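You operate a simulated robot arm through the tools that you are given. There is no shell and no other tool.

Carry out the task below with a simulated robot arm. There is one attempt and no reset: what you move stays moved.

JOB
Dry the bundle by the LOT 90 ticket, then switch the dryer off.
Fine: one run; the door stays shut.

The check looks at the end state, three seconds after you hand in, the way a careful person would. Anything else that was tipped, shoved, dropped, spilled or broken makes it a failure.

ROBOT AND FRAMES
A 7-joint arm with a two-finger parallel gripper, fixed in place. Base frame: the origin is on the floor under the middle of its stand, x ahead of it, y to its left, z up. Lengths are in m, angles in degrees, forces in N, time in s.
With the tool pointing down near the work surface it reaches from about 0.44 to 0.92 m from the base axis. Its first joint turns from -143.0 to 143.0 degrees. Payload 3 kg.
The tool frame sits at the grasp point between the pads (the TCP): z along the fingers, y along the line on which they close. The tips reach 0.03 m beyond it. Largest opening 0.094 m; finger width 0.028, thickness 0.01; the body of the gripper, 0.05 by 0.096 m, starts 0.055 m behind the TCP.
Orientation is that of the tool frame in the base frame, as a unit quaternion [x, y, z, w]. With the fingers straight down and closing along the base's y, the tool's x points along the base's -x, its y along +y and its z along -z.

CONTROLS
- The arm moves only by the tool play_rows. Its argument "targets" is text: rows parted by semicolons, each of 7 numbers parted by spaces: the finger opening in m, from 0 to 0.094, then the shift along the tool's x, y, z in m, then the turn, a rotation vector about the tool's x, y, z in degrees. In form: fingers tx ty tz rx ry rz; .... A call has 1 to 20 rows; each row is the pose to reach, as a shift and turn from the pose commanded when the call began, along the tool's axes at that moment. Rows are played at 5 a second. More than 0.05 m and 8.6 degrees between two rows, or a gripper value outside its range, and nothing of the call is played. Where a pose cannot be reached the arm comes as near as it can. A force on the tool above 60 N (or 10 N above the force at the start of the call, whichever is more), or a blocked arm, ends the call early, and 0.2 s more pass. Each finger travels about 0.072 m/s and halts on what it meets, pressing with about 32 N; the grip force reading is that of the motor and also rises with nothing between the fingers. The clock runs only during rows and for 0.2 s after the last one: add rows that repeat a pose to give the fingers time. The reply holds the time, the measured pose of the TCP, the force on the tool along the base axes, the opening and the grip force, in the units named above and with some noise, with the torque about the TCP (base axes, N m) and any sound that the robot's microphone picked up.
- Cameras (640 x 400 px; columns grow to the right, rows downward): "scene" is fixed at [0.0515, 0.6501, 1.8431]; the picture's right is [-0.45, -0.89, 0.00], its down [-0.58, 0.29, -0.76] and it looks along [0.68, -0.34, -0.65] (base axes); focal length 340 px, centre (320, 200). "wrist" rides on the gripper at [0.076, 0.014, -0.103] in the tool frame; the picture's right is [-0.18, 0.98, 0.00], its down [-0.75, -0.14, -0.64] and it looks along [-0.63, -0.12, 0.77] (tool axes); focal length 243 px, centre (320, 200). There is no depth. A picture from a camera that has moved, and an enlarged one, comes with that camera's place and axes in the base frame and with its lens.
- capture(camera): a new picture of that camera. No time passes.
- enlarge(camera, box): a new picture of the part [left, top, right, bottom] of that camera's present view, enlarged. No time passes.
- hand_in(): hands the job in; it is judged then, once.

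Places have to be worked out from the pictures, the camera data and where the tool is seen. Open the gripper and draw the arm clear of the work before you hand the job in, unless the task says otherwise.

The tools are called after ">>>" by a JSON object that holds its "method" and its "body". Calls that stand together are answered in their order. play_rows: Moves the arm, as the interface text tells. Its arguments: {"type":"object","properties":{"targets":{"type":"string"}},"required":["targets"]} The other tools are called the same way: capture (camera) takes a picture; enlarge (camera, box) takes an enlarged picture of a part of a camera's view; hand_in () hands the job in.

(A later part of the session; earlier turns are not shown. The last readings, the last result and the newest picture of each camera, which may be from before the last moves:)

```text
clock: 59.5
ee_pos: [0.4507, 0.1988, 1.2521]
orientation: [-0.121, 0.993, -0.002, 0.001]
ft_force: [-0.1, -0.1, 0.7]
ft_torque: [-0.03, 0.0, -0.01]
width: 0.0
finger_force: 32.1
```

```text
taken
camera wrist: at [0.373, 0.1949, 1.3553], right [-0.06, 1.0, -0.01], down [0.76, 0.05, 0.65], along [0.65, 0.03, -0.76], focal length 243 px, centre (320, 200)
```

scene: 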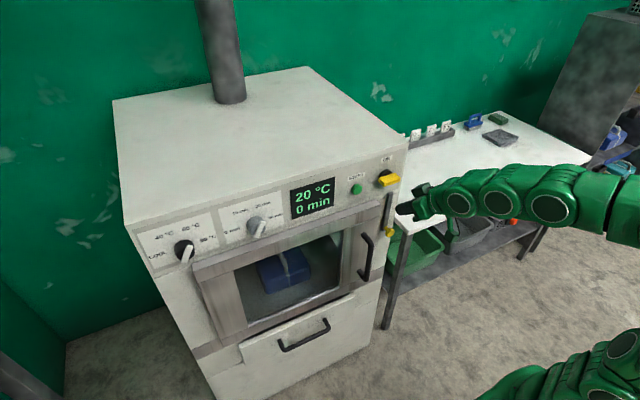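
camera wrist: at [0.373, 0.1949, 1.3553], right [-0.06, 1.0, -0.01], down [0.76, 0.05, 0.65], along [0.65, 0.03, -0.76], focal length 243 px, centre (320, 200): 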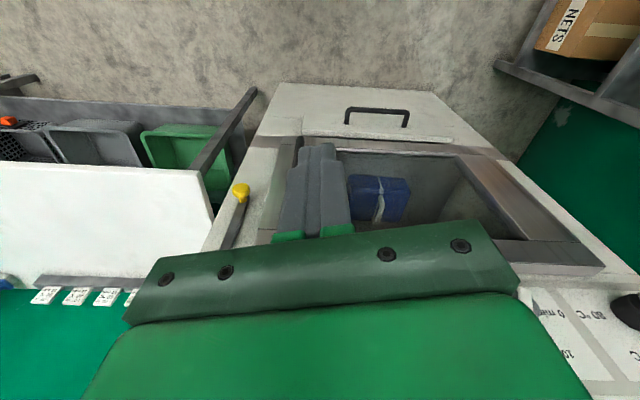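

>>> {"method": "enlarge", "body": {"camera": "wrist", "box": [240, 70, 520, 200]}}

>>> {"method": "enlarge", "body": {"camera": "wrist", "box": [200, 130, 340, 250]}}

>>> {"method": "enlarge", "body": {"camera": "wrist", "box": [280, 80, 440, 170]}}

```text
2.29 times, centred on (380, 135) of wrist
camera zoom: at [0.373, 0.1949, 1.3553], right [-0.06, 1.0, -0.01], down [0.76, 0.05, 0.65], along [0.65, 0.03, -0.76], focal length 555 px, centre (183, 349)
```

zoom: 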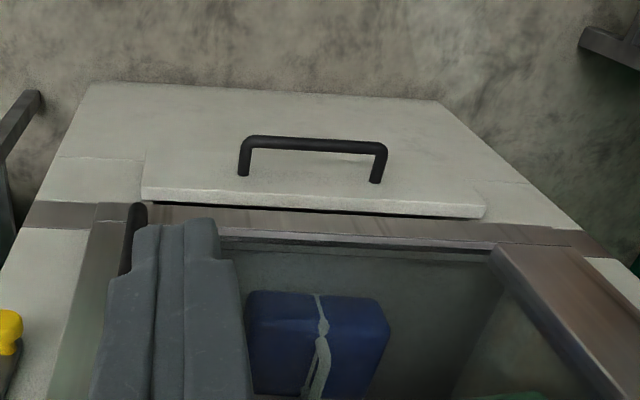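

```text
3.33 times, centred on (270, 190) of wrist
camera zoom: at [0.373, 0.1949, 1.3553], right [-0.06, 1.0, -0.01], down [0.76, 0.05, 0.65], along [0.65, 0.03, -0.76], focal length 809 px, centre (487, 233)
```

zoom: 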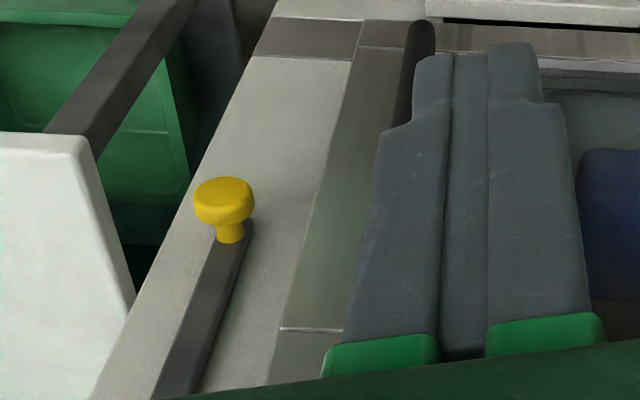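

```text
4.00 times, centred on (360, 125) of wrist
camera zoom: at [0.373, 0.1949, 1.3553], right [-0.06, 1.0, -0.01], down [0.76, 0.05, 0.65], along [0.65, 0.03, -0.76], focal length 970 px, centre (160, 500)
```

zoom: 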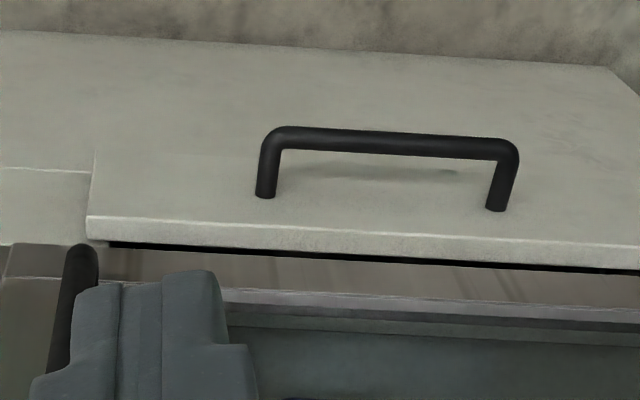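

The drawer does look slightly ajar, but the harmless thing to test first is the main switch, which I must turn at the end anyway. Its bar is at (front x 0.690, y 0.080, z 1.198), 0.016 tall, 0.026 deep. I swing the hand level again near the START position.

>>> {"method": "play_rows", "body": {"targets": "0.05 -0.0140 -0.0037 0.0035 0 -6 0; 0.05 -0.0280 -0.0075 0.0069 0 -12 0; 0.05 -0.0421 -0.0112 0.0104 0 -18 0; 0.05 -0.0561 -0.0149 0.0139 0 -24 0; 0.05 -0.0701 -0.0187 0.0173 0 -30 0; 0.05 -0.0841 -0.0224 0.0208 0 -36 0; 0.05 -0.0981 -0.0261 0.0243 0 -42 0; 0.05 -0.1122 -0.0299 0.0277 0 -48 0; 0.05 -0.1262 -0.0336 0.0312 0 -54 0; 0.05 -0.1402 -0.0373 0.0347 0 -60 0; 0.05 -0.1542 -0.0411 0.0381 0 -66 0; 0.05 -0.1682 -0.0448 0.0416 0 -72 0; 0.05 -0.1823 -0.0485 0.0451 0 -78 0; 0.05 -0.1963 -0.0523 0.0485 0 -84 0; 0.05 -0.2103 -0.056 0.052 0 -90 0; 0.05 -0.2103 -0.056 0.052 0 -90 0"}}

```text
clock: 63.0
ee_pos: [0.6682, 0.1954, 1.2025]
orientation: [-0.087, 0.7, 0.083, 0.704]
ft_force: [-0.3, 0.0, -0.1]
ft_torque: [-0.01, 0.02, 0.04]
width: 0.0498
finger_force: 0.0
```

Reached as planned. Now heading back to square (14°), then roll −90° so the fingers close vertically.

>>> {"method": "play_rows", "body": {"targets": "0.05 0 0 0 5 0 0; 0.05 0 0 0 10 0 0; 0.05 0 0 0 14.2 0 0; 0.05 0 0 0 14.2 0 0"}}

>>> {"method": "play_rows", "body": {"targets": "0.05 0 0 0 0 0 -8; 0.05 0 0 0 0 0 -16; 0.05 0 0 0 0 0 -24; 0.05 0 0 0 0 0 -32; 0.05 0 0 0 0 0 -40; 0.05 0 0 0 0 0 -48; 0.05 0 0 0 0 0 -56; 0.05 0 0 0 0 0 -64; 0.05 0 0 0 0 0 -72; 0.05 0 0 0 0 0 -80; 0.05 0 0 0 0 0 -88; 0.05 0 0 0 0 0 -90; 0.05 0 0 0 0 0 -90"}}

>>> {"method": "capture", "body": {"camera": "wrist"}}

```text
clock: 64.0
ee_pos: [0.6684, 0.1946, 1.2016]
orientation: [0.001, 0.705, -0.005, 0.709]
ft_force: [0.0, 0.0, 0.4]
ft_torque: [0.01, -0.02, 0.0]
width: 0.0499
finger_force: 0.1
```

```text
clock: 66.8
ee_pos: [0.6675, 0.1945, 1.2009]
orientation: [0.499, -0.499, 0.504, -0.497]
ft_force: [-0.6, -0.3, 0.3]
ft_torque: [-0.01, 0.03, -0.01]
width: 0.0499
finger_force: 0.1
```

```text
taken
camera wrist: at [0.566, 0.1184, 1.1874], right [0.01, 0.18, -0.98], down [-0.64, 0.76, 0.13], along [0.77, 0.63, 0.12], focal length 243 px, centre (320, 200)
```

wrist: 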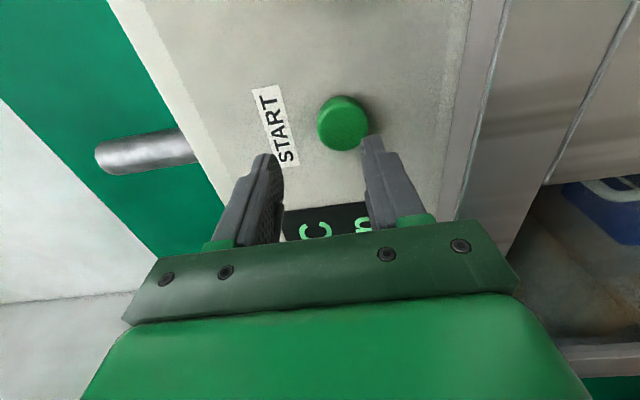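

Fingers are open 0.05 around z 1.20, tips ~2 cm short of the button plane. I slide sideways (−y) so the fingers straddle the yellow bar.

>>> {"method": "play_rows", "body": {"targets": "0.05 0.02 0.001 0 0 0 0; 0.05 0.04 0.002 0 0 0 0; 0.05 0.06 0.003 0 0 0 0; 0.05 0.08 0.003 0 0 0 0; 0.05 0.1 0.003 0 0 0 0; 0.05 0.115 0.003 0 0 0 0; 0.05 0.115 0.003 0 0 0 0"}}

>>> {"method": "capture", "body": {"camera": "wrist"}}

>>> {"method": "enlarge", "body": {"camera": "scene", "box": [330, 140, 450, 220]}}

```text
clock: 68.3
ee_pos: [0.68, 0.0828, 1.2062]
orientation: [0.497, -0.498, 0.505, -0.499]
ft_force: [0.3, -0.5, -0.1]
ft_torque: [0.01, -0.01, -0.02]
width: 0.05
finger_force: 0.0
out of reach, approached as far as the arm can: row 4, 5, 6, 7
```

```text
taken
camera wrist: at [0.5782, 0.0073, 1.1919], right [0.01, 0.18, -0.98], down [-0.64, 0.76, 0.13], along [0.77, 0.63, 0.12], focal length 243 px, centre (320, 200)
```

wrist: 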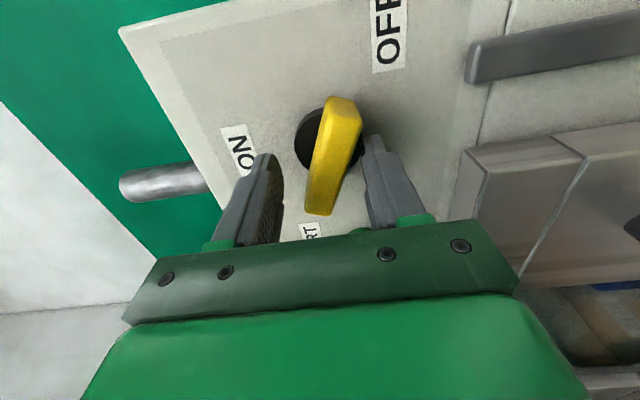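

```text
5.00 times, centred on (390, 180) of scene
camera zoom: at [0.0515, 0.6501, 1.8431], right [-0.45, -0.89, 0.0], down [-0.58, 0.29, -0.76], along [0.68, -0.34, -0.65], focal length 1700 px, centre (-30, 300)
```

zoom: 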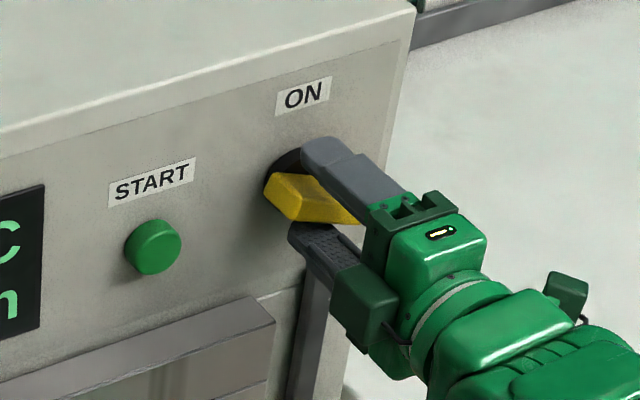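

The straddle is in place at (0.680, 0.083, 1.206) with no contact. I correct about 7 mm down, 3 mm right and 4 mm in.

>>> {"method": "play_rows", "body": {"targets": "0.05 0.001 0.002 0.002 0 0 0; 0.05 0.002 0.005 0.004 0 0 0; 0.05 0.003 0.007 0.004 0 0 0; 0.05 0.003 0.007 0.004 0 0 0"}}

>>> {"method": "enlarge", "body": {"camera": "wrist", "box": [220, 70, 420, 220]}}

```text
clock: 69.3
ee_pos: [0.6855, 0.0803, 1.2001]
orientation: [0.498, -0.499, 0.504, -0.499]
ft_force: [-0.3, 0.1, 0.3]
ft_torque: [0.0, -0.01, 0.0]
width: 0.0499
finger_force: 0.1
```

```text
2.67 times, centred on (320, 145) of wrist
camera zoom: at [0.5825, 0.0047, 1.185], right [0.01, 0.18, -0.98], down [-0.64, 0.76, 0.13], along [0.77, 0.63, 0.12], focal length 647 px, centre (320, 347)
```

zoom: 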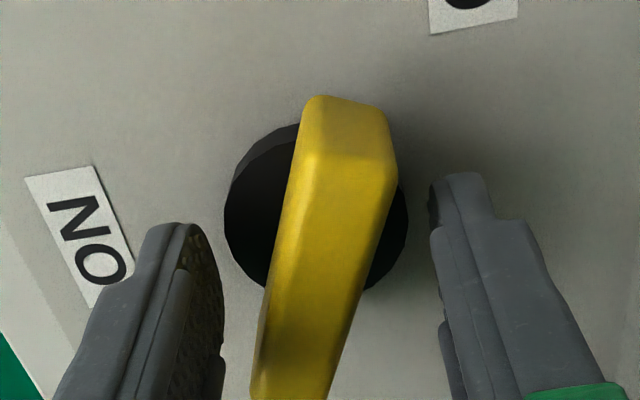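

The bar now looks turned about 20° clockwise (right end lower), so the fingers must have nudged it while sliding in. I check the display and the bar's angle before going on.

>>> {"method": "capture", "body": {"camera": "scene"}}

>>> {"method": "enlarge", "body": {"camera": "scene", "box": [350, 160, 430, 210]}}

>>> {"method": "enlarge", "body": {"camera": "scene", "box": [280, 150, 440, 250]}}

```text
taken
```

scene: 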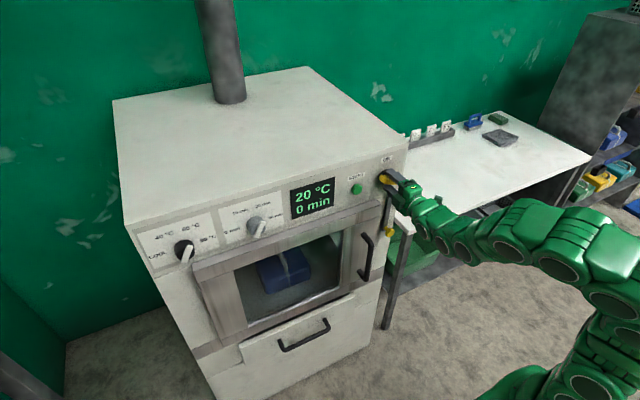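

```text
8.00 times, centred on (390, 185) of scene
camera zoom: at [0.0515, 0.6501, 1.8431], right [-0.45, -0.89, 0.0], down [-0.58, 0.29, -0.76], along [0.68, -0.34, -0.65], focal length 2720 px, centre (-240, 320)
```

zoom: 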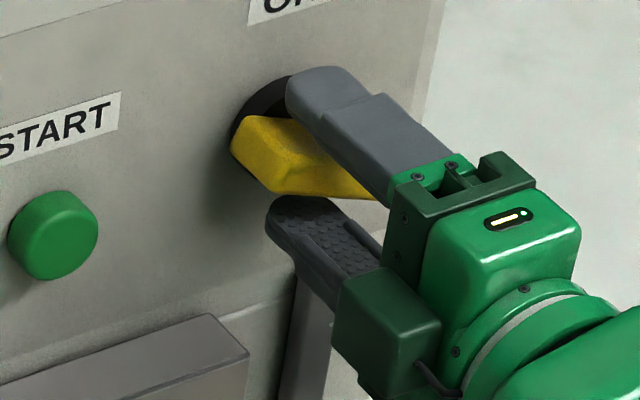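

```text
4.00 times, centred on (360, 200) of scene
camera zoom: at [0.0515, 0.6501, 1.8431], right [-0.45, -0.89, 0.0], down [-0.58, 0.29, -0.76], along [0.68, -0.34, -0.65], focal length 1360 px, centre (160, 200)
```

zoom: 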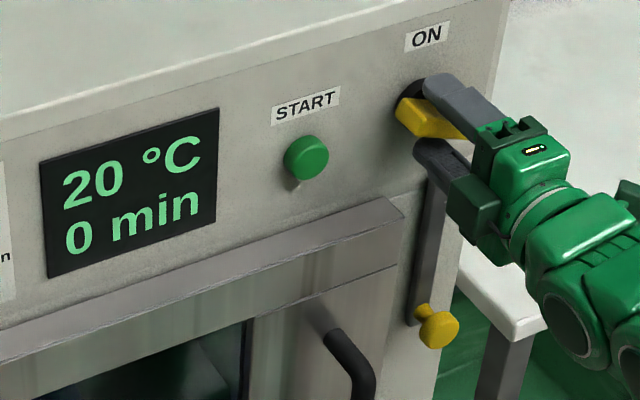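

The display is still lit with the bar at about 20°. I notice a pale spot below the START button and zoom in on it.

>>> {"method": "enlarge", "body": {"camera": "scene", "box": [340, 175, 380, 205]}}

```text
13.33 times, centred on (360, 190) of scene
camera zoom: at [0.0515, 0.6501, 1.8431], right [-0.45, -0.89, 0.0], down [-0.58, 0.29, -0.76], along [0.68, -0.34, -0.65], focal length 4534 px, centre (-213, 333)
```

zoom: 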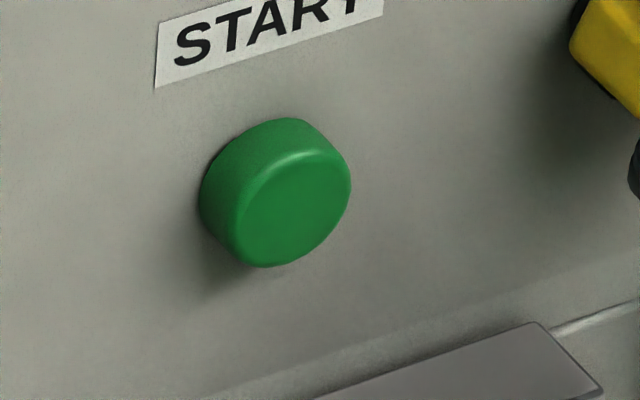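

That was only a rendering artefact. I align the hand with the bar (roll +20°) and close on it, so I can set it back.

>>> {"method": "play_rows", "body": {"targets": "0.05 0 0.001 0 0 0 7; 0.05 0 0.002 0 0 0 14; 0.05 0 0.002 0 0 0 20; 0.03 0 0.002 0 0 0 20; 0.01 0 0.002 0 0 0 20; 0.005 0 0.002 0 0 0 20; 0.005 0 0.002 0 0 0 20"}}

>>> {"method": "enlarge", "body": {"camera": "wrist", "box": [220, 70, 420, 220]}}

>>> {"method": "enlarge", "body": {"camera": "scene", "box": [350, 160, 430, 210]}}

```text
clock: 71.0
ee_pos: [0.684, 0.0796, 1.1994]
orientation: [-0.403, 0.577, -0.41, 0.58]
ft_force: [13.0, -15.6, 51.2]
ft_torque: [-0.02, 0.28, -0.74]
width: 0.0226
finger_force: 45.5
```

```text
2.67 times, centred on (320, 145) of wrist
camera zoom: at [0.5826, 0.0137, 1.16], right [0.01, 0.51, -0.86], down [-0.64, 0.67, 0.38], along [0.77, 0.55, 0.33], focal length 647 px, centre (320, 347)
```

zoom: 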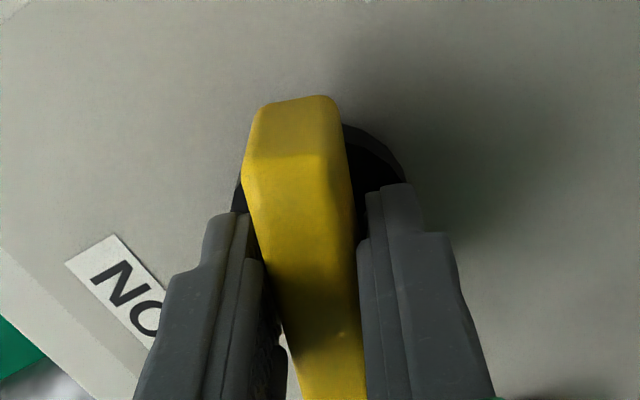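

```text
8.00 times, centred on (390, 185) of scene
camera zoom: at [0.0515, 0.6501, 1.8431], right [-0.45, -0.89, 0.0], down [-0.58, 0.29, -0.76], along [0.68, -0.34, -0.65], focal length 2720 px, centre (-240, 320)
```

zoom: 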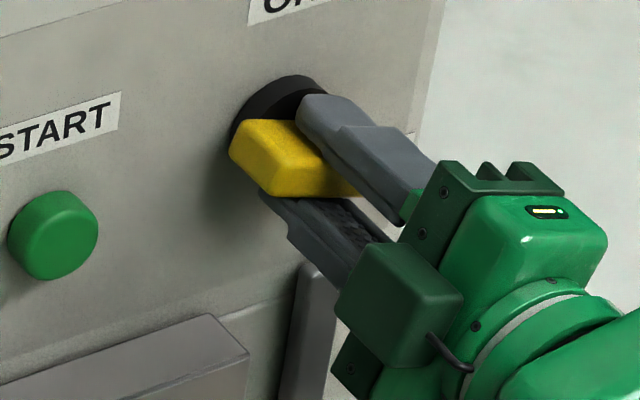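

The bar is gripped (0.0226 m wide); a 51 N upward load says the axis is ~2 mm higher, so I relieve that and turn back counter-clockwise 20° to horizontal.

>>> {"method": "play_rows", "body": {"targets": "0.005 -0.0007 -0.0019 0 0 0 0; 0.005 -0.0007 -0.0019 0 0 0 -5; 0.005 -0.0007 -0.0019 0 0 0 -10; 0.005 -0.0007 -0.0019 0 0 0 -15; 0.005 -0.0007 -0.0019 0 0 0 -20; 0.005 -0.0007 -0.0019 0 0 0 -20"}}

>>> {"method": "enlarge", "body": {"camera": "scene", "box": [280, 150, 440, 250]}}

```text
clock: 71.7
ee_pos: [0.6836, 0.0803, 1.2001]
orientation: [-0.444, 0.547, -0.452, 0.547]
ft_force: [-6.8, -5.8, 1.6]
ft_torque: [-0.02, 0.03, -0.09]
width: 0.0225
finger_force: 45.1
stopped in row 3: the force on the tool passed its limit at 66 N (the readings are from after the stop); the commanded pose is now the measured one
```

```text
4.00 times, centred on (360, 200) of scene
camera zoom: at [0.0515, 0.6501, 1.8431], right [-0.45, -0.89, 0.0], down [-0.58, 0.29, -0.76], along [0.68, -0.34, -0.65], focal length 1360 px, centre (160, 200)
```

zoom: 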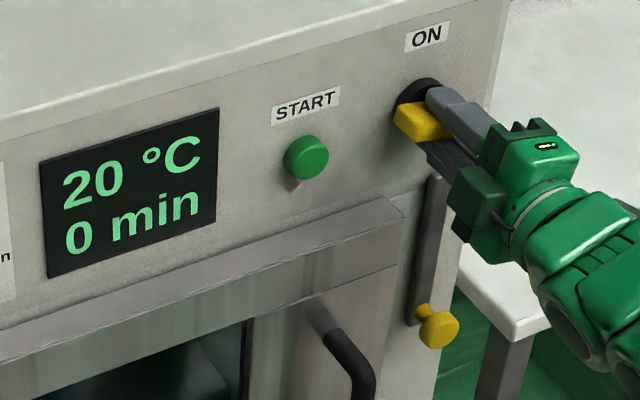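

It stopped on a transient force; now forces are small and the bar is about 11° from horizontal. I continue counter-clockwise in small steps.

>>> {"method": "play_rows", "body": {"targets": "0.005 0 0 0 0 0 -4; 0.005 0 0 0 0 0 -8; 0.005 0 0 0 0 0 -11.3; 0.005 0 0 0 0 0 -11.3"}}

>>> {"method": "enlarge", "body": {"camera": "scene", "box": [280, 150, 440, 250]}}

```text
clock: 72.7
ee_pos: [0.6827, 0.0814, 1.2011]
orientation: [0.496, -0.5, 0.503, -0.501]
ft_force: [2.7, -6.0, 9.3]
ft_torque: [-0.08, 0.01, -0.54]
width: 0.0223
finger_force: 44.7
```

```text
4.00 times, centred on (360, 200) of scene
camera zoom: at [0.0515, 0.6501, 1.8431], right [-0.45, -0.89, 0.0], down [-0.58, 0.29, -0.76], along [0.68, -0.34, -0.65], focal length 1360 px, centre (160, 200)
```

zoom: 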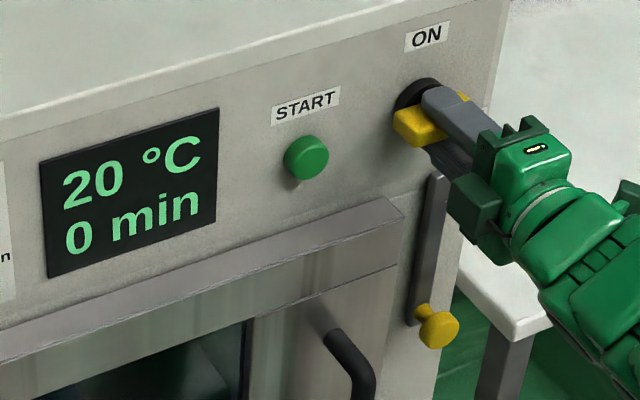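

Bar is back at horizontal with low torque. I probe gently 12° further counter-clockwise to see whether there is an end stop here.

>>> {"method": "play_rows", "body": {"targets": "0.005 0 0 0 0 0 -3; 0.005 0 0 0 0 0 -6; 0.005 0 0 0 0 0 -9; 0.005 0 0 0 0 0 -12; 0.005 0 0 0 0 0 -12"}}

>>> {"method": "enlarge", "body": {"camera": "scene", "box": [280, 150, 440, 250]}}

```text
clock: 73.9
ee_pos: [0.6844, 0.0809, 1.1996]
orientation: [0.546, -0.445, 0.553, -0.445]
ft_force: [-6.3, -3.5, 10.8]
ft_torque: [1.01, 0.04, -0.26]
width: 0.0274
finger_force: 44.8
```

```text
4.00 times, centred on (360, 200) of scene
camera zoom: at [0.0515, 0.6501, 1.8431], right [-0.45, -0.89, 0.0], down [-0.58, 0.29, -0.76], along [0.68, -0.34, -0.65], focal length 1360 px, centre (160, 200)
```

zoom: 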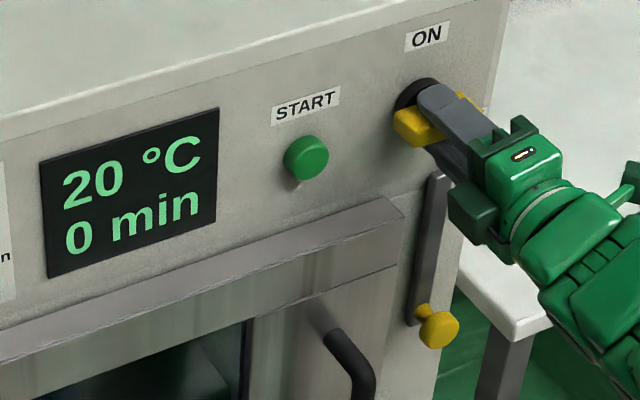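

The bar did not follow (torque 1 N·m, pads prying): horizontal is the counter-clockwise end stop, so the switch really is ON and OFF lies clockwise. I roll back 12°, then open wide and leave the switch untouched at ON.

>>> {"method": "play_rows", "body": {"targets": "0.005 0 0 0 0 0 4; 0.005 0 0 0 0 0 8; 0.005 0 0 0 0 0 12; 0.03 0 0 0 0 0 12; 0.06 0 0 0 0 0 12; 0.09 0 0 0 0 0 12; 0.09 0 0 0 0 0 12"}}

>>> {"method": "enlarge", "body": {"camera": "wrist", "box": [200, 50, 440, 220]}}

>>> {"method": "enlarge", "body": {"camera": "scene", "box": [350, 160, 430, 210]}}

```text
clock: 75.5
ee_pos: [0.6842, 0.0806, 1.1995]
orientation: [0.496, -0.5, 0.502, -0.501]
ft_force: [-0.1, -0.6, 0.3]
ft_torque: [0.02, 0.0, 0.03]
width: 0.09
finger_force: 0.1
```

```text
2.35 times, centred on (320, 135) of wrist
camera zoom: at [0.5824, 0.0046, 1.185], right [0.01, 0.19, -0.98], down [-0.64, 0.76, 0.14], along [0.77, 0.63, 0.13], focal length 571 px, centre (320, 353)
```

zoom: 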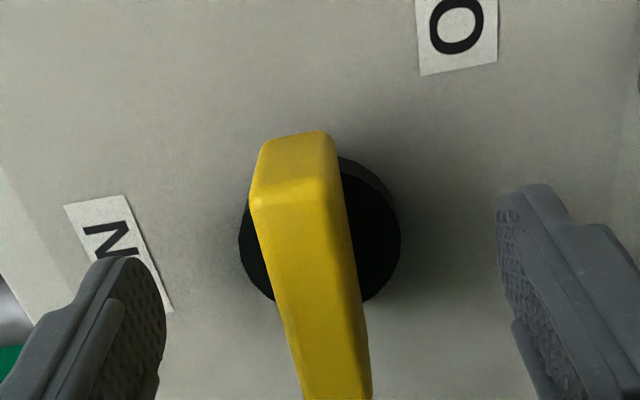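

```text
8.00 times, centred on (390, 185) of scene
camera zoom: at [0.0515, 0.6501, 1.8431], right [-0.45, -0.89, 0.0], down [-0.58, 0.29, -0.76], along [0.68, -0.34, -0.65], focal length 2720 px, centre (-240, 320)
```

zoom: 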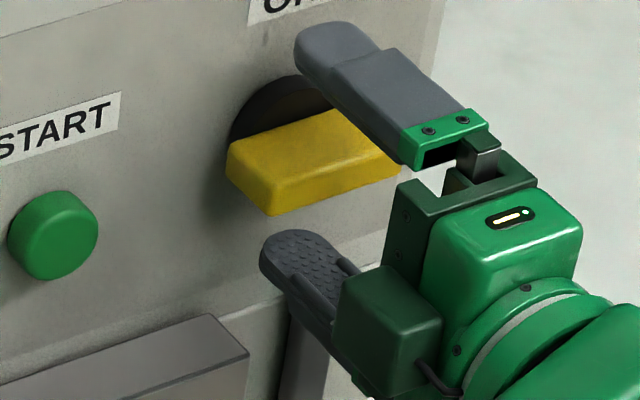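

The bar is back at horizontal/ON and the hand is clear around it. I leave sideways (+y) with the fingers wide open, then pull back a little.

>>> {"method": "play_rows", "body": {"targets": "0.09 -0.015 0 0.001 0 0 0; 0.09 -0.03 0 0.001 0 0 0; 0.09 -0.045 0 0.001 0 0 0; 0.09 -0.058 0 0.001 0 0 0; 0.09 -0.062 0 -0.004 0 0 0; 0.09 -0.085 0 -0.012 0 0 0; 0.09 -0.105 0 -0.016 0 0 0; 0.09 -0.105 0 -0.016 0 0 0"}}

>>> {"method": "enlarge", "body": {"camera": "scene", "box": [280, 150, 440, 250]}}

```text
clock: 77.3
ee_pos: [0.6697, 0.1861, 1.2]
orientation: [0.496, -0.501, 0.502, -0.501]
ft_force: [0.0, -0.4, 0.6]
ft_torque: [0.01, 0.04, 0.01]
width: 0.0901
finger_force: 0.0
```

```text
4.00 times, centred on (360, 200) of scene
camera zoom: at [0.0515, 0.6501, 1.8431], right [-0.45, -0.89, 0.0], down [-0.58, 0.29, -0.76], along [0.68, -0.34, -0.65], focal length 1360 px, centre (160, 200)
```

zoom: 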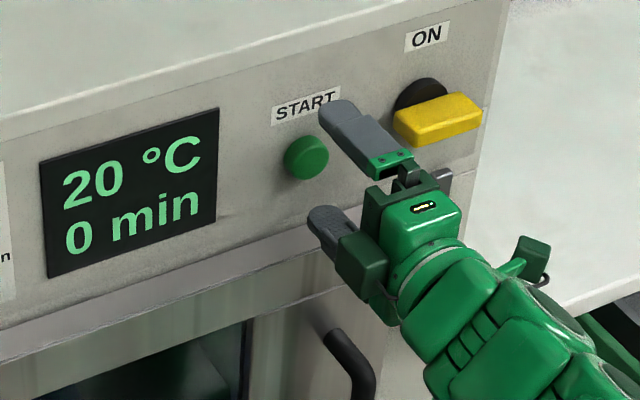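

The switch is back in its original ON position. I roll level and retract to look at the drawer and door from the right-hand side, to judge how far each stands proud.

>>> {"method": "play_rows", "body": {"targets": "0.05 0 0 0 0 0 8; 0.0 0 0 0 0 0 16; 0.0 0 0 0 0 0 24; 0.0 0 0 0 0 0 32; 0.0 0 0 0 0 0 40; 0.0 0 0 0 0 0 48; 0.0 0 0 0 0 0 56; 0.0 0 0 0 0 0 64; 0.0 0 0 0 0 0 72; 0.0 0 0 0 0 0 80; 0.0 0 0 0 0 0 88; 0.0 0 0 0 0 0 90"}}

>>> {"method": "play_rows", "body": {"targets": "0.0 -0.003 -0.004 -0.014 0 6 0; 0.0 -0.006 -0.008 -0.028 0 12 0; 0.0 -0.009 -0.012 -0.042 0 18 0; 0.0 -0.012 -0.016 -0.056 0 24 0; 0.0 -0.015 -0.02 -0.07 0 30 0; 0.0 -0.018 -0.024 -0.084 0 36 0; 0.0 -0.021 -0.028 -0.098 0 42 0; 0.0 -0.024 -0.032 -0.112 0 48 0; 0.0 -0.027 -0.036 -0.126 0 54 0; 0.0 -0.03 -0.04 -0.14 0 60 0; 0.0 -0.033 -0.044 -0.154 0 66 0; 0.0 -0.036 -0.048 -0.168 0 72 0; 0.0 -0.039 -0.052 -0.182 0 78 0; 0.0 -0.042 -0.056 -0.196 0 84 0; 0.0 -0.045 -0.06 -0.21 0 90 0"}}

```text
clock: 79.9
ee_pos: [0.668, 0.1861, 1.2]
orientation: [0.003, 0.704, 0.0, 0.71]
ft_force: [0.7, -1.3, 0.3]
ft_torque: [-0.02, -0.05, 0.01]
width: 0.0
finger_force: 32.1
```

```text
clock: 83.1
ee_pos: [0.4573, 0.1265, 1.2435]
orientation: [0.003, 1.0, 0.003, 0.003]
ft_force: [-0.1, 0.0, -0.3]
ft_torque: [0.03, -0.05, -0.03]
width: 0.0001
finger_force: 31.9
```

Now I shift to the right (y ≈ −0.2) and yaw the hand about 40° so the wrist camera looks at the dryer front obliquely.

>>> {"method": "play_rows", "body": {"targets": "0.0 0 -0.04 0 0 0 -5; 0.0 0 -0.08 0 0 0 -10; 0.0 0 -0.12 0 0 0 -15; 0.0 0 -0.16 0 0 0 -20; 0.0 0 -0.2 0 0 0 -25; 0.0 0 -0.24 0 0 0 -30; 0.0 0 -0.28 0 0 0 -35; 0.0 0 -0.32 0 0 0 -40; 0.0 0 -0.32 0 0 0 -40"}}

>>> {"method": "capture", "body": {"camera": "wrist"}}

```text
clock: 85.1
ee_pos: [0.4569, -0.1934, 1.2418]
orientation: [-0.34, 0.941, 0.0, 0.003]
ft_force: [0.0, -0.1, 0.1]
ft_torque: [-0.01, -0.02, -0.04]
width: 0.0001
finger_force: 31.4
```

```text
taken
camera wrist: at [0.3886, -0.2314, 1.3446], right [-0.49, 0.87, 0.0], down [0.67, 0.37, 0.65], along [0.57, 0.31, -0.76], focal length 243 px, centre (320, 200)
```

wrist: 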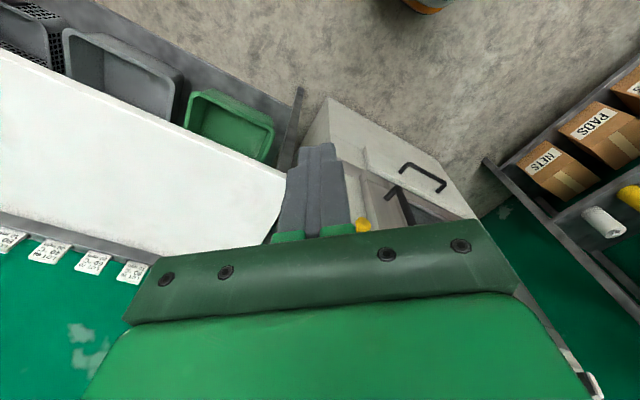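

>>> {"method": "enlarge", "body": {"camera": "wrist", "box": [300, 90, 500, 240]}}

>>> {"method": "enlarge", "body": {"camera": "wrist", "box": [330, 140, 430, 230]}}

```text
2.67 times, centred on (400, 165) of wrist
camera zoom: at [0.3886, -0.2314, 1.3446], right [-0.49, 0.87, 0.0], down [0.67, 0.37, 0.65], along [0.57, 0.31, -0.76], focal length 647 px, centre (107, 293)
```

zoom: 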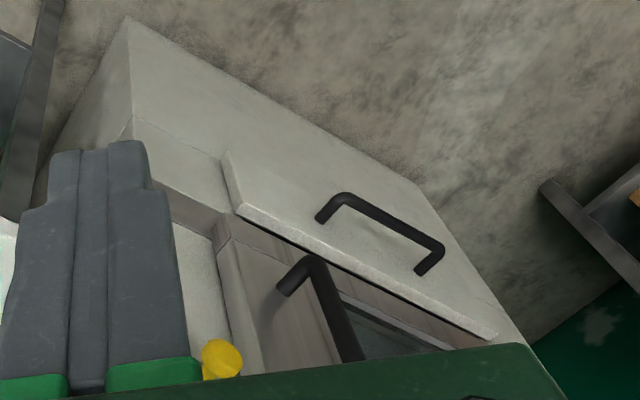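

```text
4.44 times, centred on (380, 185) of wrist
camera zoom: at [0.3886, -0.2314, 1.3446], right [-0.49, 0.87, 0.0], down [0.67, 0.37, 0.65], along [0.57, 0.31, -0.76], focal length 1078 px, centre (53, 267)
```

zoom: 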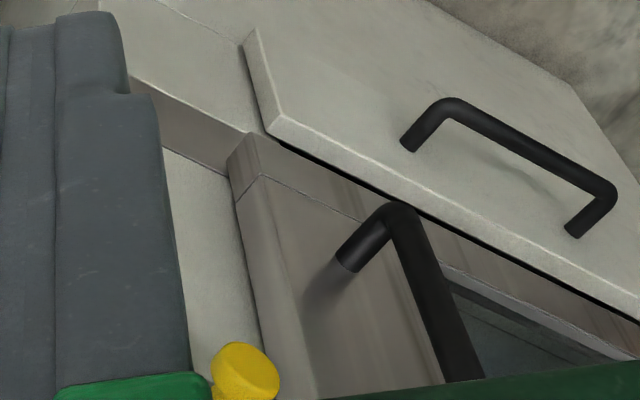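

I zoom more tightly on the drawer's right edge to see whether there is a real gap behind its front plate.

>>> {"method": "enlarge", "body": {"camera": "wrist", "box": [375, 138, 415, 180]}}

>>> {"method": "enlarge", "body": {"camera": "scene", "box": [340, 280, 390, 330]}}

>>> {"method": "enlarge", "body": {"camera": "scene", "box": [225, 325, 285, 370]}}

```text
9.52 times, centred on (395, 159) of wrist
camera zoom: at [0.3886, -0.2314, 1.3446], right [-0.49, 0.87, 0.0], down [0.67, 0.37, 0.65], along [0.57, 0.31, -0.76], focal length 2311 px, centre (-394, 590)
```

zoom: 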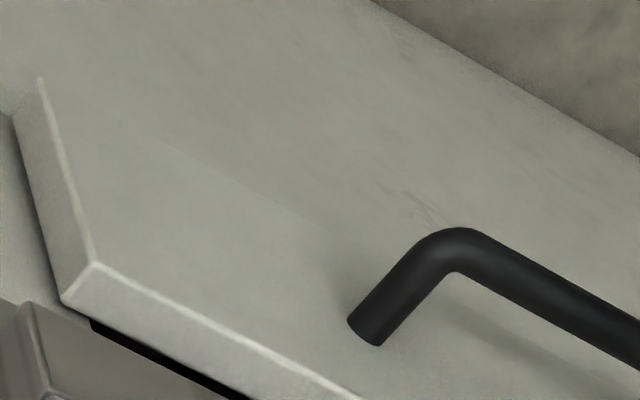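

```text
8.00 times, centred on (365, 305) of scene
camera zoom: at [0.0515, 0.6501, 1.8431], right [-0.45, -0.89, 0.0], down [-0.58, 0.29, -0.76], along [0.68, -0.34, -0.65], focal length 2720 px, centre (-40, -640)
```

zoom: 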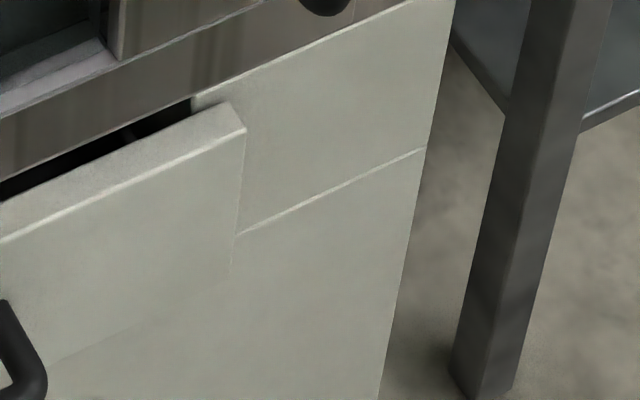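

```text
8.89 times, centred on (255, 348) of scene
camera zoom: at [0.0515, 0.6501, 1.8431], right [-0.45, -0.89, 0.0], down [-0.58, 0.29, -0.76], along [0.68, -0.34, -0.65], focal length 3023 px, centre (898, -1111)
```

zoom: 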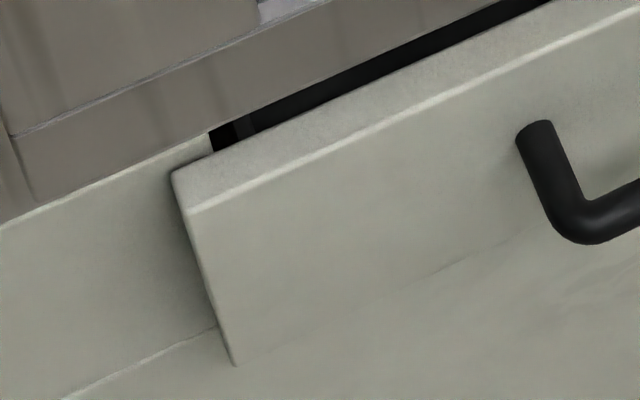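

It stays ambiguous whether the drawer is truly ajar. Before touching it I look at the lever frontally: I bring the hand back to heading 0, lower, at y ≈ −0.03.

>>> {"method": "play_rows", "body": {"targets": "0.0 -0.0128 0.0154 0.015 0 0 5; 0.0 -0.0256 0.0308 0.03 0 0 10; 0.0 -0.0384 0.0461 0.045 0 0 15; 0.0 -0.0512 0.0615 0.06 0 0 20; 0.0 -0.064 0.0769 0.075 0 0 25; 0.0 -0.0768 0.0923 0.09 0 0 30; 0.0 -0.0896 0.1076 0.105 0 0 35; 0.0 -0.1024 0.123 0.12 0 0 40; 0.0 -0.1024 0.123 0.12 0 0 40"}}

>>> {"method": "play_rows", "body": {"targets": "0.0 0 0 0 0 -6 0; 0.0 0 0 0 0 -12 0; 0.0 0 0 0 0 -18 0; 0.0 0 0 0 0 -24 0; 0.0 0 0 0 0 -30 0; 0.0 0 0 0 0 -33 0"}}

>>> {"method": "capture", "body": {"camera": "wrist"}}

```text
clock: 87.1
ee_pos: [0.4571, -0.0332, 1.1235]
orientation: [0.005, 1.0, 0.001, 0.005]
ft_force: [0.8, 0.7, -0.2]
ft_torque: [0.01, 0.01, 0.0]
width: 0.0
finger_force: 31.9
```

```text
clock: 88.5
ee_pos: [0.4567, -0.0328, 1.1232]
orientation: [0.004, 0.957, -0.001, 0.289]
ft_force: [-0.1, 0.2, 0.1]
ft_torque: [0.02, 0.03, 0.03]
width: 0.0
finger_force: 32.5
```

```text
taken
camera wrist: at [0.3383, -0.0183, 1.1669], right [0.16, 0.98, 0.1], down [0.27, -0.14, 0.95], along [0.95, -0.12, -0.29], focal length 243 px, centre (320, 200)
```

wrist: 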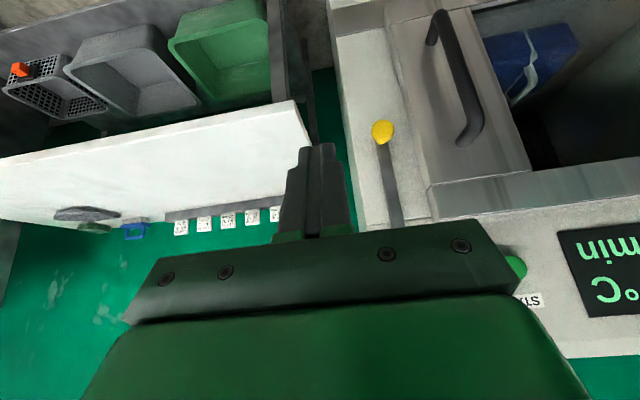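

>>> {"method": "enlarge", "body": {"camera": "wrist", "box": [330, 90, 470, 230]}}

>>> {"method": "enlarge", "body": {"camera": "wrist", "box": [330, 0, 550, 130]}}

```text
2.86 times, centred on (400, 160) of wrist
camera zoom: at [0.3383, -0.0183, 1.1669], right [0.16, 0.98, 0.1], down [0.27, -0.14, 0.95], along [0.95, -0.12, -0.29], focal length 693 px, centre (91, 314)
```

zoom: 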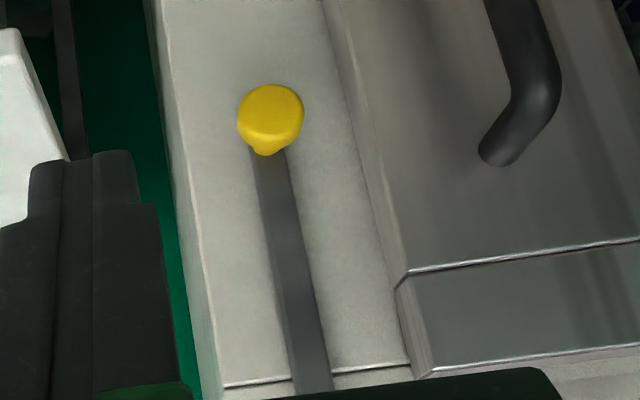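

```text
2.91 times, centred on (440, 65) of wrist
camera zoom: at [0.3383, -0.0183, 1.1669], right [0.16, 0.98, 0.1], down [0.27, -0.14, 0.95], along [0.95, -0.12, -0.29], focal length 706 px, centre (-29, 593)
```

zoom: 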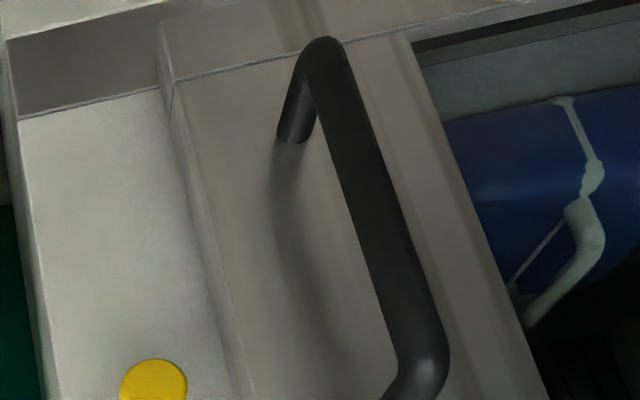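

The door slab sits flush (no gap), and the yellow ball sits at the lower end of an unlabelled dark rail right beside the door handle – quite possibly a door-lock slide that is not engaged. Moving it is reversible, so I'll try it: first a pre-grasp 0.10 m back from the ball (ball centre ≈ (0.69, 0.05, 0.962)).

>>> {"method": "play_rows", "body": {"targets": "0.02 -0.0168 0.0138 0.0268 0 0 0; 0.04 -0.0336 0.0277 0.0535 0 0 0; 0.06 -0.0504 0.0415 0.0803 0 0 0; 0.06 -0.0671 0.0553 0.1071 0 0 0; 0.06 -0.0839 0.0692 0.1338 0 0 0; 0.06 -0.1007 0.083 0.1606 0 0 0; 0.06 -0.1007 0.083 0.1606 0 0 0"}}

>>> {"method": "capture", "body": {"camera": "wrist"}}

>>> {"method": "capture", "body": {"camera": "scene"}}

```text
clock: 90.1
ee_pos: [0.6325, 0.0489, 1.0437]
orientation: [0.003, 0.957, 0.0, 0.289]
ft_force: [-0.7, 1.0, 0.2]
ft_torque: [-0.01, 0.01, -0.02]
width: 0.0599
finger_force: 0.1
```

```text
taken
camera wrist: at [0.5119, 0.0642, 1.0875], right [0.16, 0.98, 0.1], down [0.27, -0.14, 0.95], along [0.95, -0.12, -0.29], focal length 243 px, centre (320, 200)
```

wrist: 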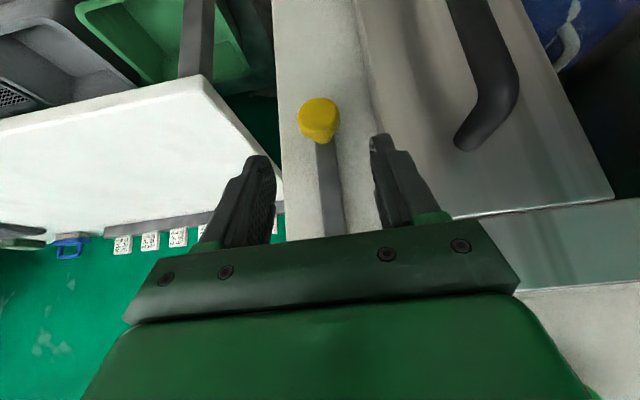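

```text
taken
```

scene: 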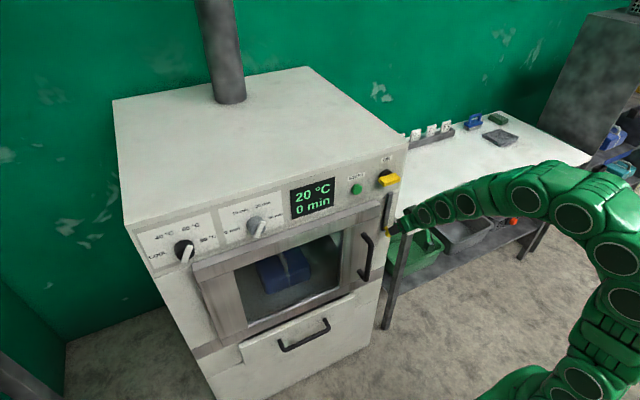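

The ball is at about (0.69, 0.049, 0.961), lined up between the fingers. I narrow to 0.052 and advance along the tool to it.

>>> {"method": "play_rows", "body": {"targets": "0.052 0 0.0003 0.025 0 0 0; 0.052 0 0.0003 0.05 0 0 0; 0.052 0 0.0003 0.07 0 0 0; 0.052 0 0.0003 0.085 0 0 0; 0.052 0 0.0003 0.096 0 0 0; 0.052 0 0.0003 0.096 0 0 0"}}

>>> {"method": "capture", "body": {"camera": "wrist"}}

>>> {"method": "enlarge", "body": {"camera": "scene", "box": [350, 180, 450, 250]}}

```text
clock: 91.5
ee_pos: [0.6839, 0.0491, 0.9638]
orientation: [0.003, 0.958, 0.0, 0.287]
ft_force: [-0.7, -0.6, -0.5]
ft_torque: [-0.03, 0.0, 0.0]
width: 0.0524
finger_force: 0.1
```

```text
taken
camera wrist: at [0.5643, 0.064, 1.0075], right [0.16, 0.98, 0.1], down [0.27, -0.14, 0.95], along [0.95, -0.12, -0.29], focal length 243 px, centre (320, 200)
```

wrist: 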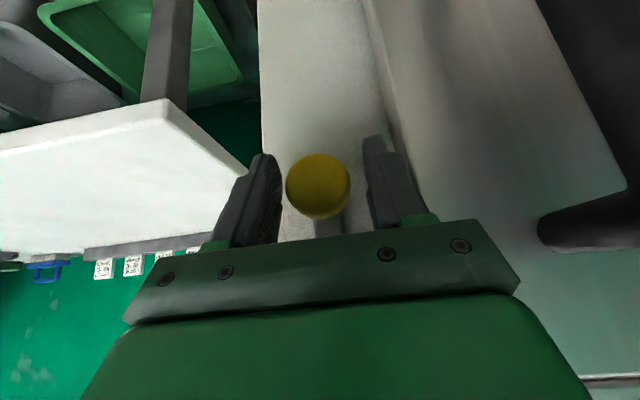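

```text
5.71 times, centred on (400, 215) of scene
camera zoom: at [0.0515, 0.6501, 1.8431], right [-0.45, -0.89, 0.0], down [-0.58, 0.29, -0.76], along [0.68, -0.34, -0.65], focal length 1943 px, centre (-137, 114)
```

zoom: 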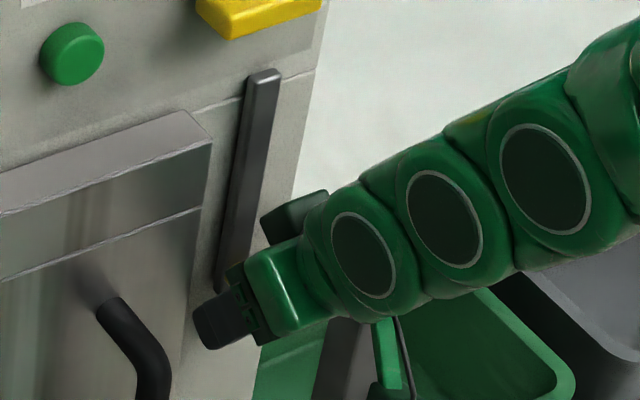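

The ball is between the pads with no contact. I close on it gently.

>>> {"method": "play_rows", "body": {"targets": "0.035 0 0 0 0 0 0; 0.02 0 0 0 0 0 0; 0.02 0 0 0 0 0 0"}}

>>> {"method": "capture", "body": {"camera": "wrist"}}

```text
clock: 92.3
ee_pos: [0.6849, 0.047, 0.9641]
orientation: [0.004, 0.958, 0.0, 0.288]
ft_force: [4.4, -42.6, -1.6]
ft_torque: [-0.11, -0.11, -0.11]
width: 0.036
finger_force: 45.1
```

```text
taken
camera wrist: at [0.5644, 0.0627, 1.0077], right [0.16, 0.98, 0.1], down [0.27, -0.15, 0.95], along [0.95, -0.13, -0.29], focal length 243 px, centre (320, 200)
```

wrist: 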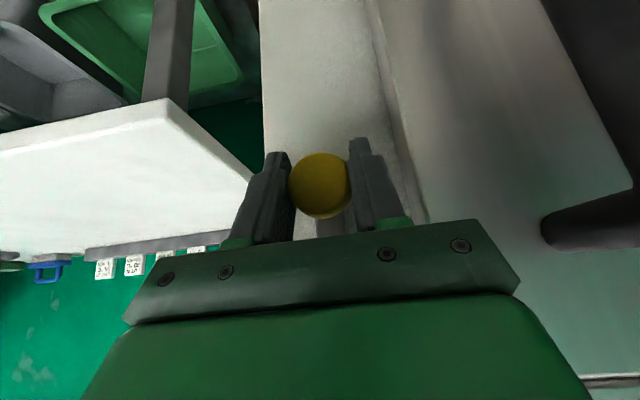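

Ball gripped; it resists 42 N sideways without moving, so it is no pivoting lever but a slide. I relieve the side load (2 mm) and draw it up 3 cm along the rail in small steps.

>>> {"method": "play_rows", "body": {"targets": "0.02 0 -0.002 0 0 0 0; 0.02 -0.0028 -0.002 -0.0042 0 0 0; 0.02 -0.0055 -0.002 -0.0083 0 0 0; 0.02 -0.0083 -0.002 -0.0125 0 0 0; 0.02 -0.0111 -0.002 -0.0166 0 0 0; 0.02 -0.0166 -0.002 -0.025 0 0 0"}}

>>> {"method": "capture", "body": {"camera": "wrist"}}

>>> {"method": "enlarge", "body": {"camera": "scene", "box": [280, 160, 440, 260]}}

```text
clock: 93.7
ee_pos: [0.6827, 0.0481, 0.9941]
orientation: [0.003, 0.958, 0.0, 0.287]
ft_force: [-13.1, 10.9, 0.2]
ft_torque: [0.08, -0.24, 0.35]
width: 0.0359
finger_force: 45.2
```

```text
taken
camera wrist: at [0.5643, 0.0623, 1.0385], right [0.16, 0.98, 0.1], down [0.27, -0.14, 0.95], along [0.95, -0.12, -0.29], focal length 243 px, centre (320, 200)
```

wrist: 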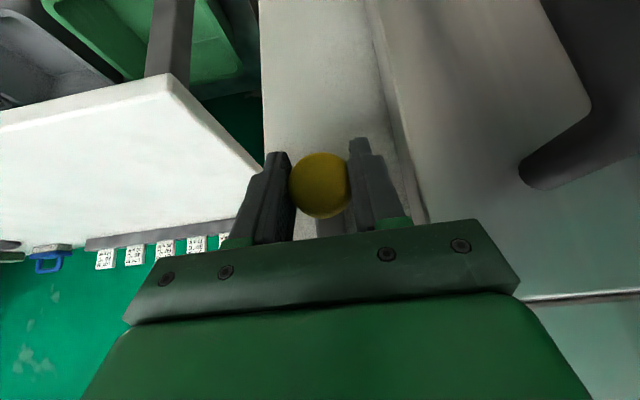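

```text
4.00 times, centred on (360, 210) of scene
camera zoom: at [0.0515, 0.6501, 1.8431], right [-0.45, -0.89, 0.0], down [-0.58, 0.29, -0.76], along [0.68, -0.34, -0.65], focal length 1360 px, centre (160, 160)
```

zoom: 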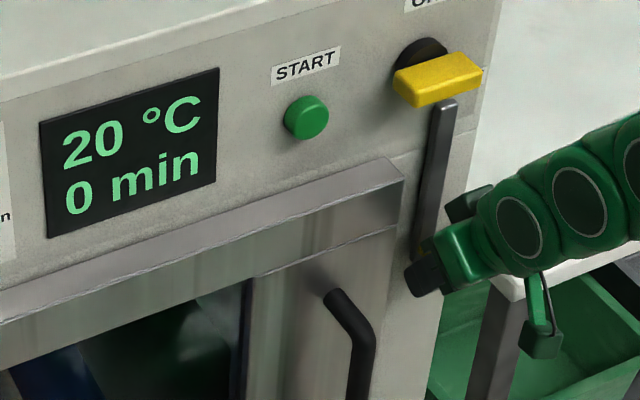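

The whole dark bar moved up with the ball (its top end rose ~3 cm): it is a bolt, easily sliding, display unchanged. I raise it further in small steps, watching for a stop, since its top is heading towards the underside of the switch bar (about 4–5 cm above).

>>> {"method": "play_rows", "body": {"targets": "0.02 -0.0028 0 -0.0042 0 0 0; 0.02 -0.0055 0 -0.0083 0 0 0; 0.02 -0.0083 0 -0.0125 0 0 0; 0.02 -0.0111 0 -0.0166 0 0 0"}}

>>> {"method": "enlarge", "body": {"camera": "scene", "box": [280, 160, 440, 260]}}

```text
clock: 94.7
ee_pos: [0.6829, 0.0467, 1.0132]
orientation: [0.004, 0.958, 0.0, 0.286]
ft_force: [-5.8, 34.8, -36.6]
ft_torque: [0.17, 0.36, 0.58]
width: 0.0355
finger_force: 44.6
```

```text
4.00 times, centred on (360, 210) of scene
camera zoom: at [0.0515, 0.6501, 1.8431], right [-0.45, -0.89, 0.0], down [-0.58, 0.29, -0.76], along [0.68, -0.34, -0.65], focal length 1360 px, centre (160, 160)
```

zoom: 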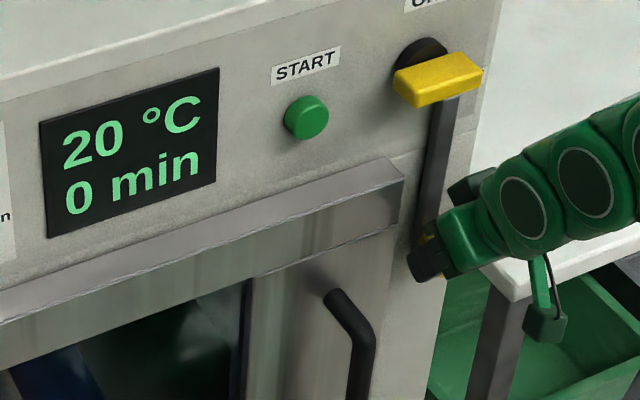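

After about 5 cm of travel there is −37 N resistance, likely the end stop. I push just 3 mm more to confirm before letting go.

>>> {"method": "play_rows", "body": {"targets": "0.02 -0.0008 0.001 -0.0012 0 0 0; 0.02 -0.0016 0.002 -0.0025 0 0 0; 0.02 -0.0016 0.002 -0.0025 0 0 0"}}

>>> {"method": "capture", "body": {"camera": "wrist"}}

```text
clock: 95.5
ee_pos: [0.6839, 0.048, 1.0167]
orientation: [0.003, 0.958, 0.0, 0.286]
ft_force: [-4.6, -9.8, -36.0]
ft_torque: [-0.11, 0.45, 0.06]
width: 0.0357
finger_force: 44.9
```

```text
taken
camera wrist: at [0.5648, 0.0626, 1.0608], right [0.16, 0.98, 0.1], down [0.28, -0.14, 0.95], along [0.95, -0.13, -0.29], focal length 243 px, centre (320, 200)
```

wrist: 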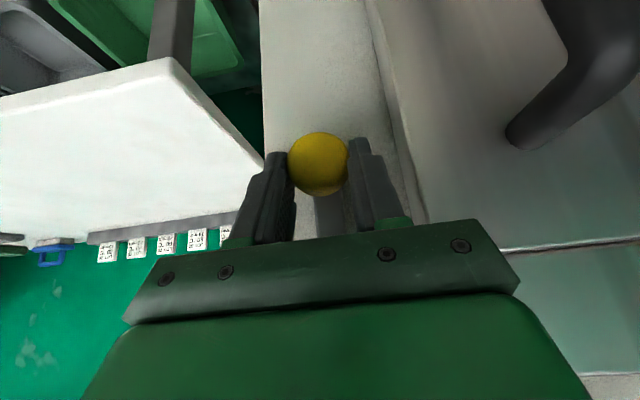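

The fingers now slip up over the ball, so the bolt is at its upper stop. I open the fingers and check whether it stays up.

>>> {"method": "play_rows", "body": {"targets": "0.03 0 0 0 0 0 0; 0.054 0 0 0 0 0 0; 0.054 0 0 0 0 0 0; 0.054 0 0 -0.02 0 0 0; 0.054 0 0 -0.05 0 0 0; 0.054 0 0 -0.09 0 0 0; 0.054 0 0 -0.09 0 0 0"}}

>>> {"method": "capture", "body": {"camera": "wrist"}}

>>> {"method": "enlarge", "body": {"camera": "scene", "box": [280, 160, 440, 260]}}

```text
clock: 97.1
ee_pos: [0.6345, 0.0492, 1.0907]
orientation: [0.003, 0.958, -0.001, 0.287]
ft_force: [0.7, 0.6, -0.3]
ft_torque: [-0.02, 0.0, 0.02]
width: 0.054
finger_force: 0.1
```

```text
taken
camera wrist: at [0.514, 0.064, 1.1365], right [0.16, 0.98, 0.1], down [0.27, -0.14, 0.95], along [0.95, -0.12, -0.29], focal length 243 px, centre (320, 200)
```

wrist: 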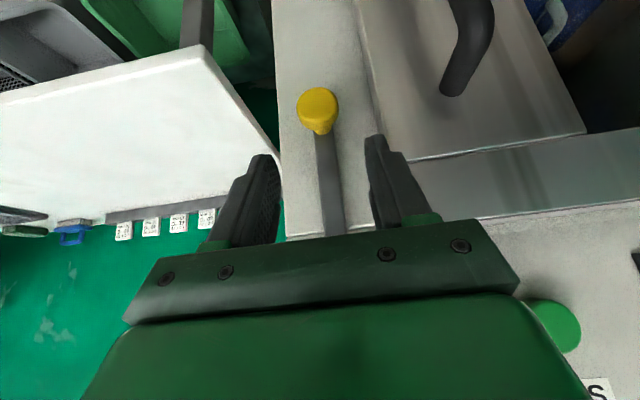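

```text
4.00 times, centred on (360, 210) of scene
camera zoom: at [0.0515, 0.6501, 1.8431], right [-0.45, -0.89, 0.0], down [-0.58, 0.29, -0.76], along [0.68, -0.34, -0.65], focal length 1360 px, centre (160, 160)
```

zoom: 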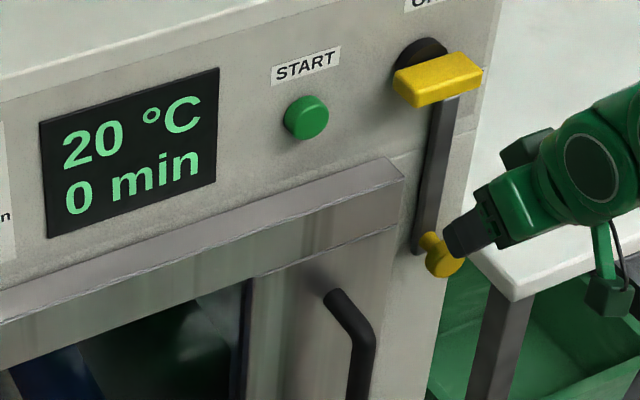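

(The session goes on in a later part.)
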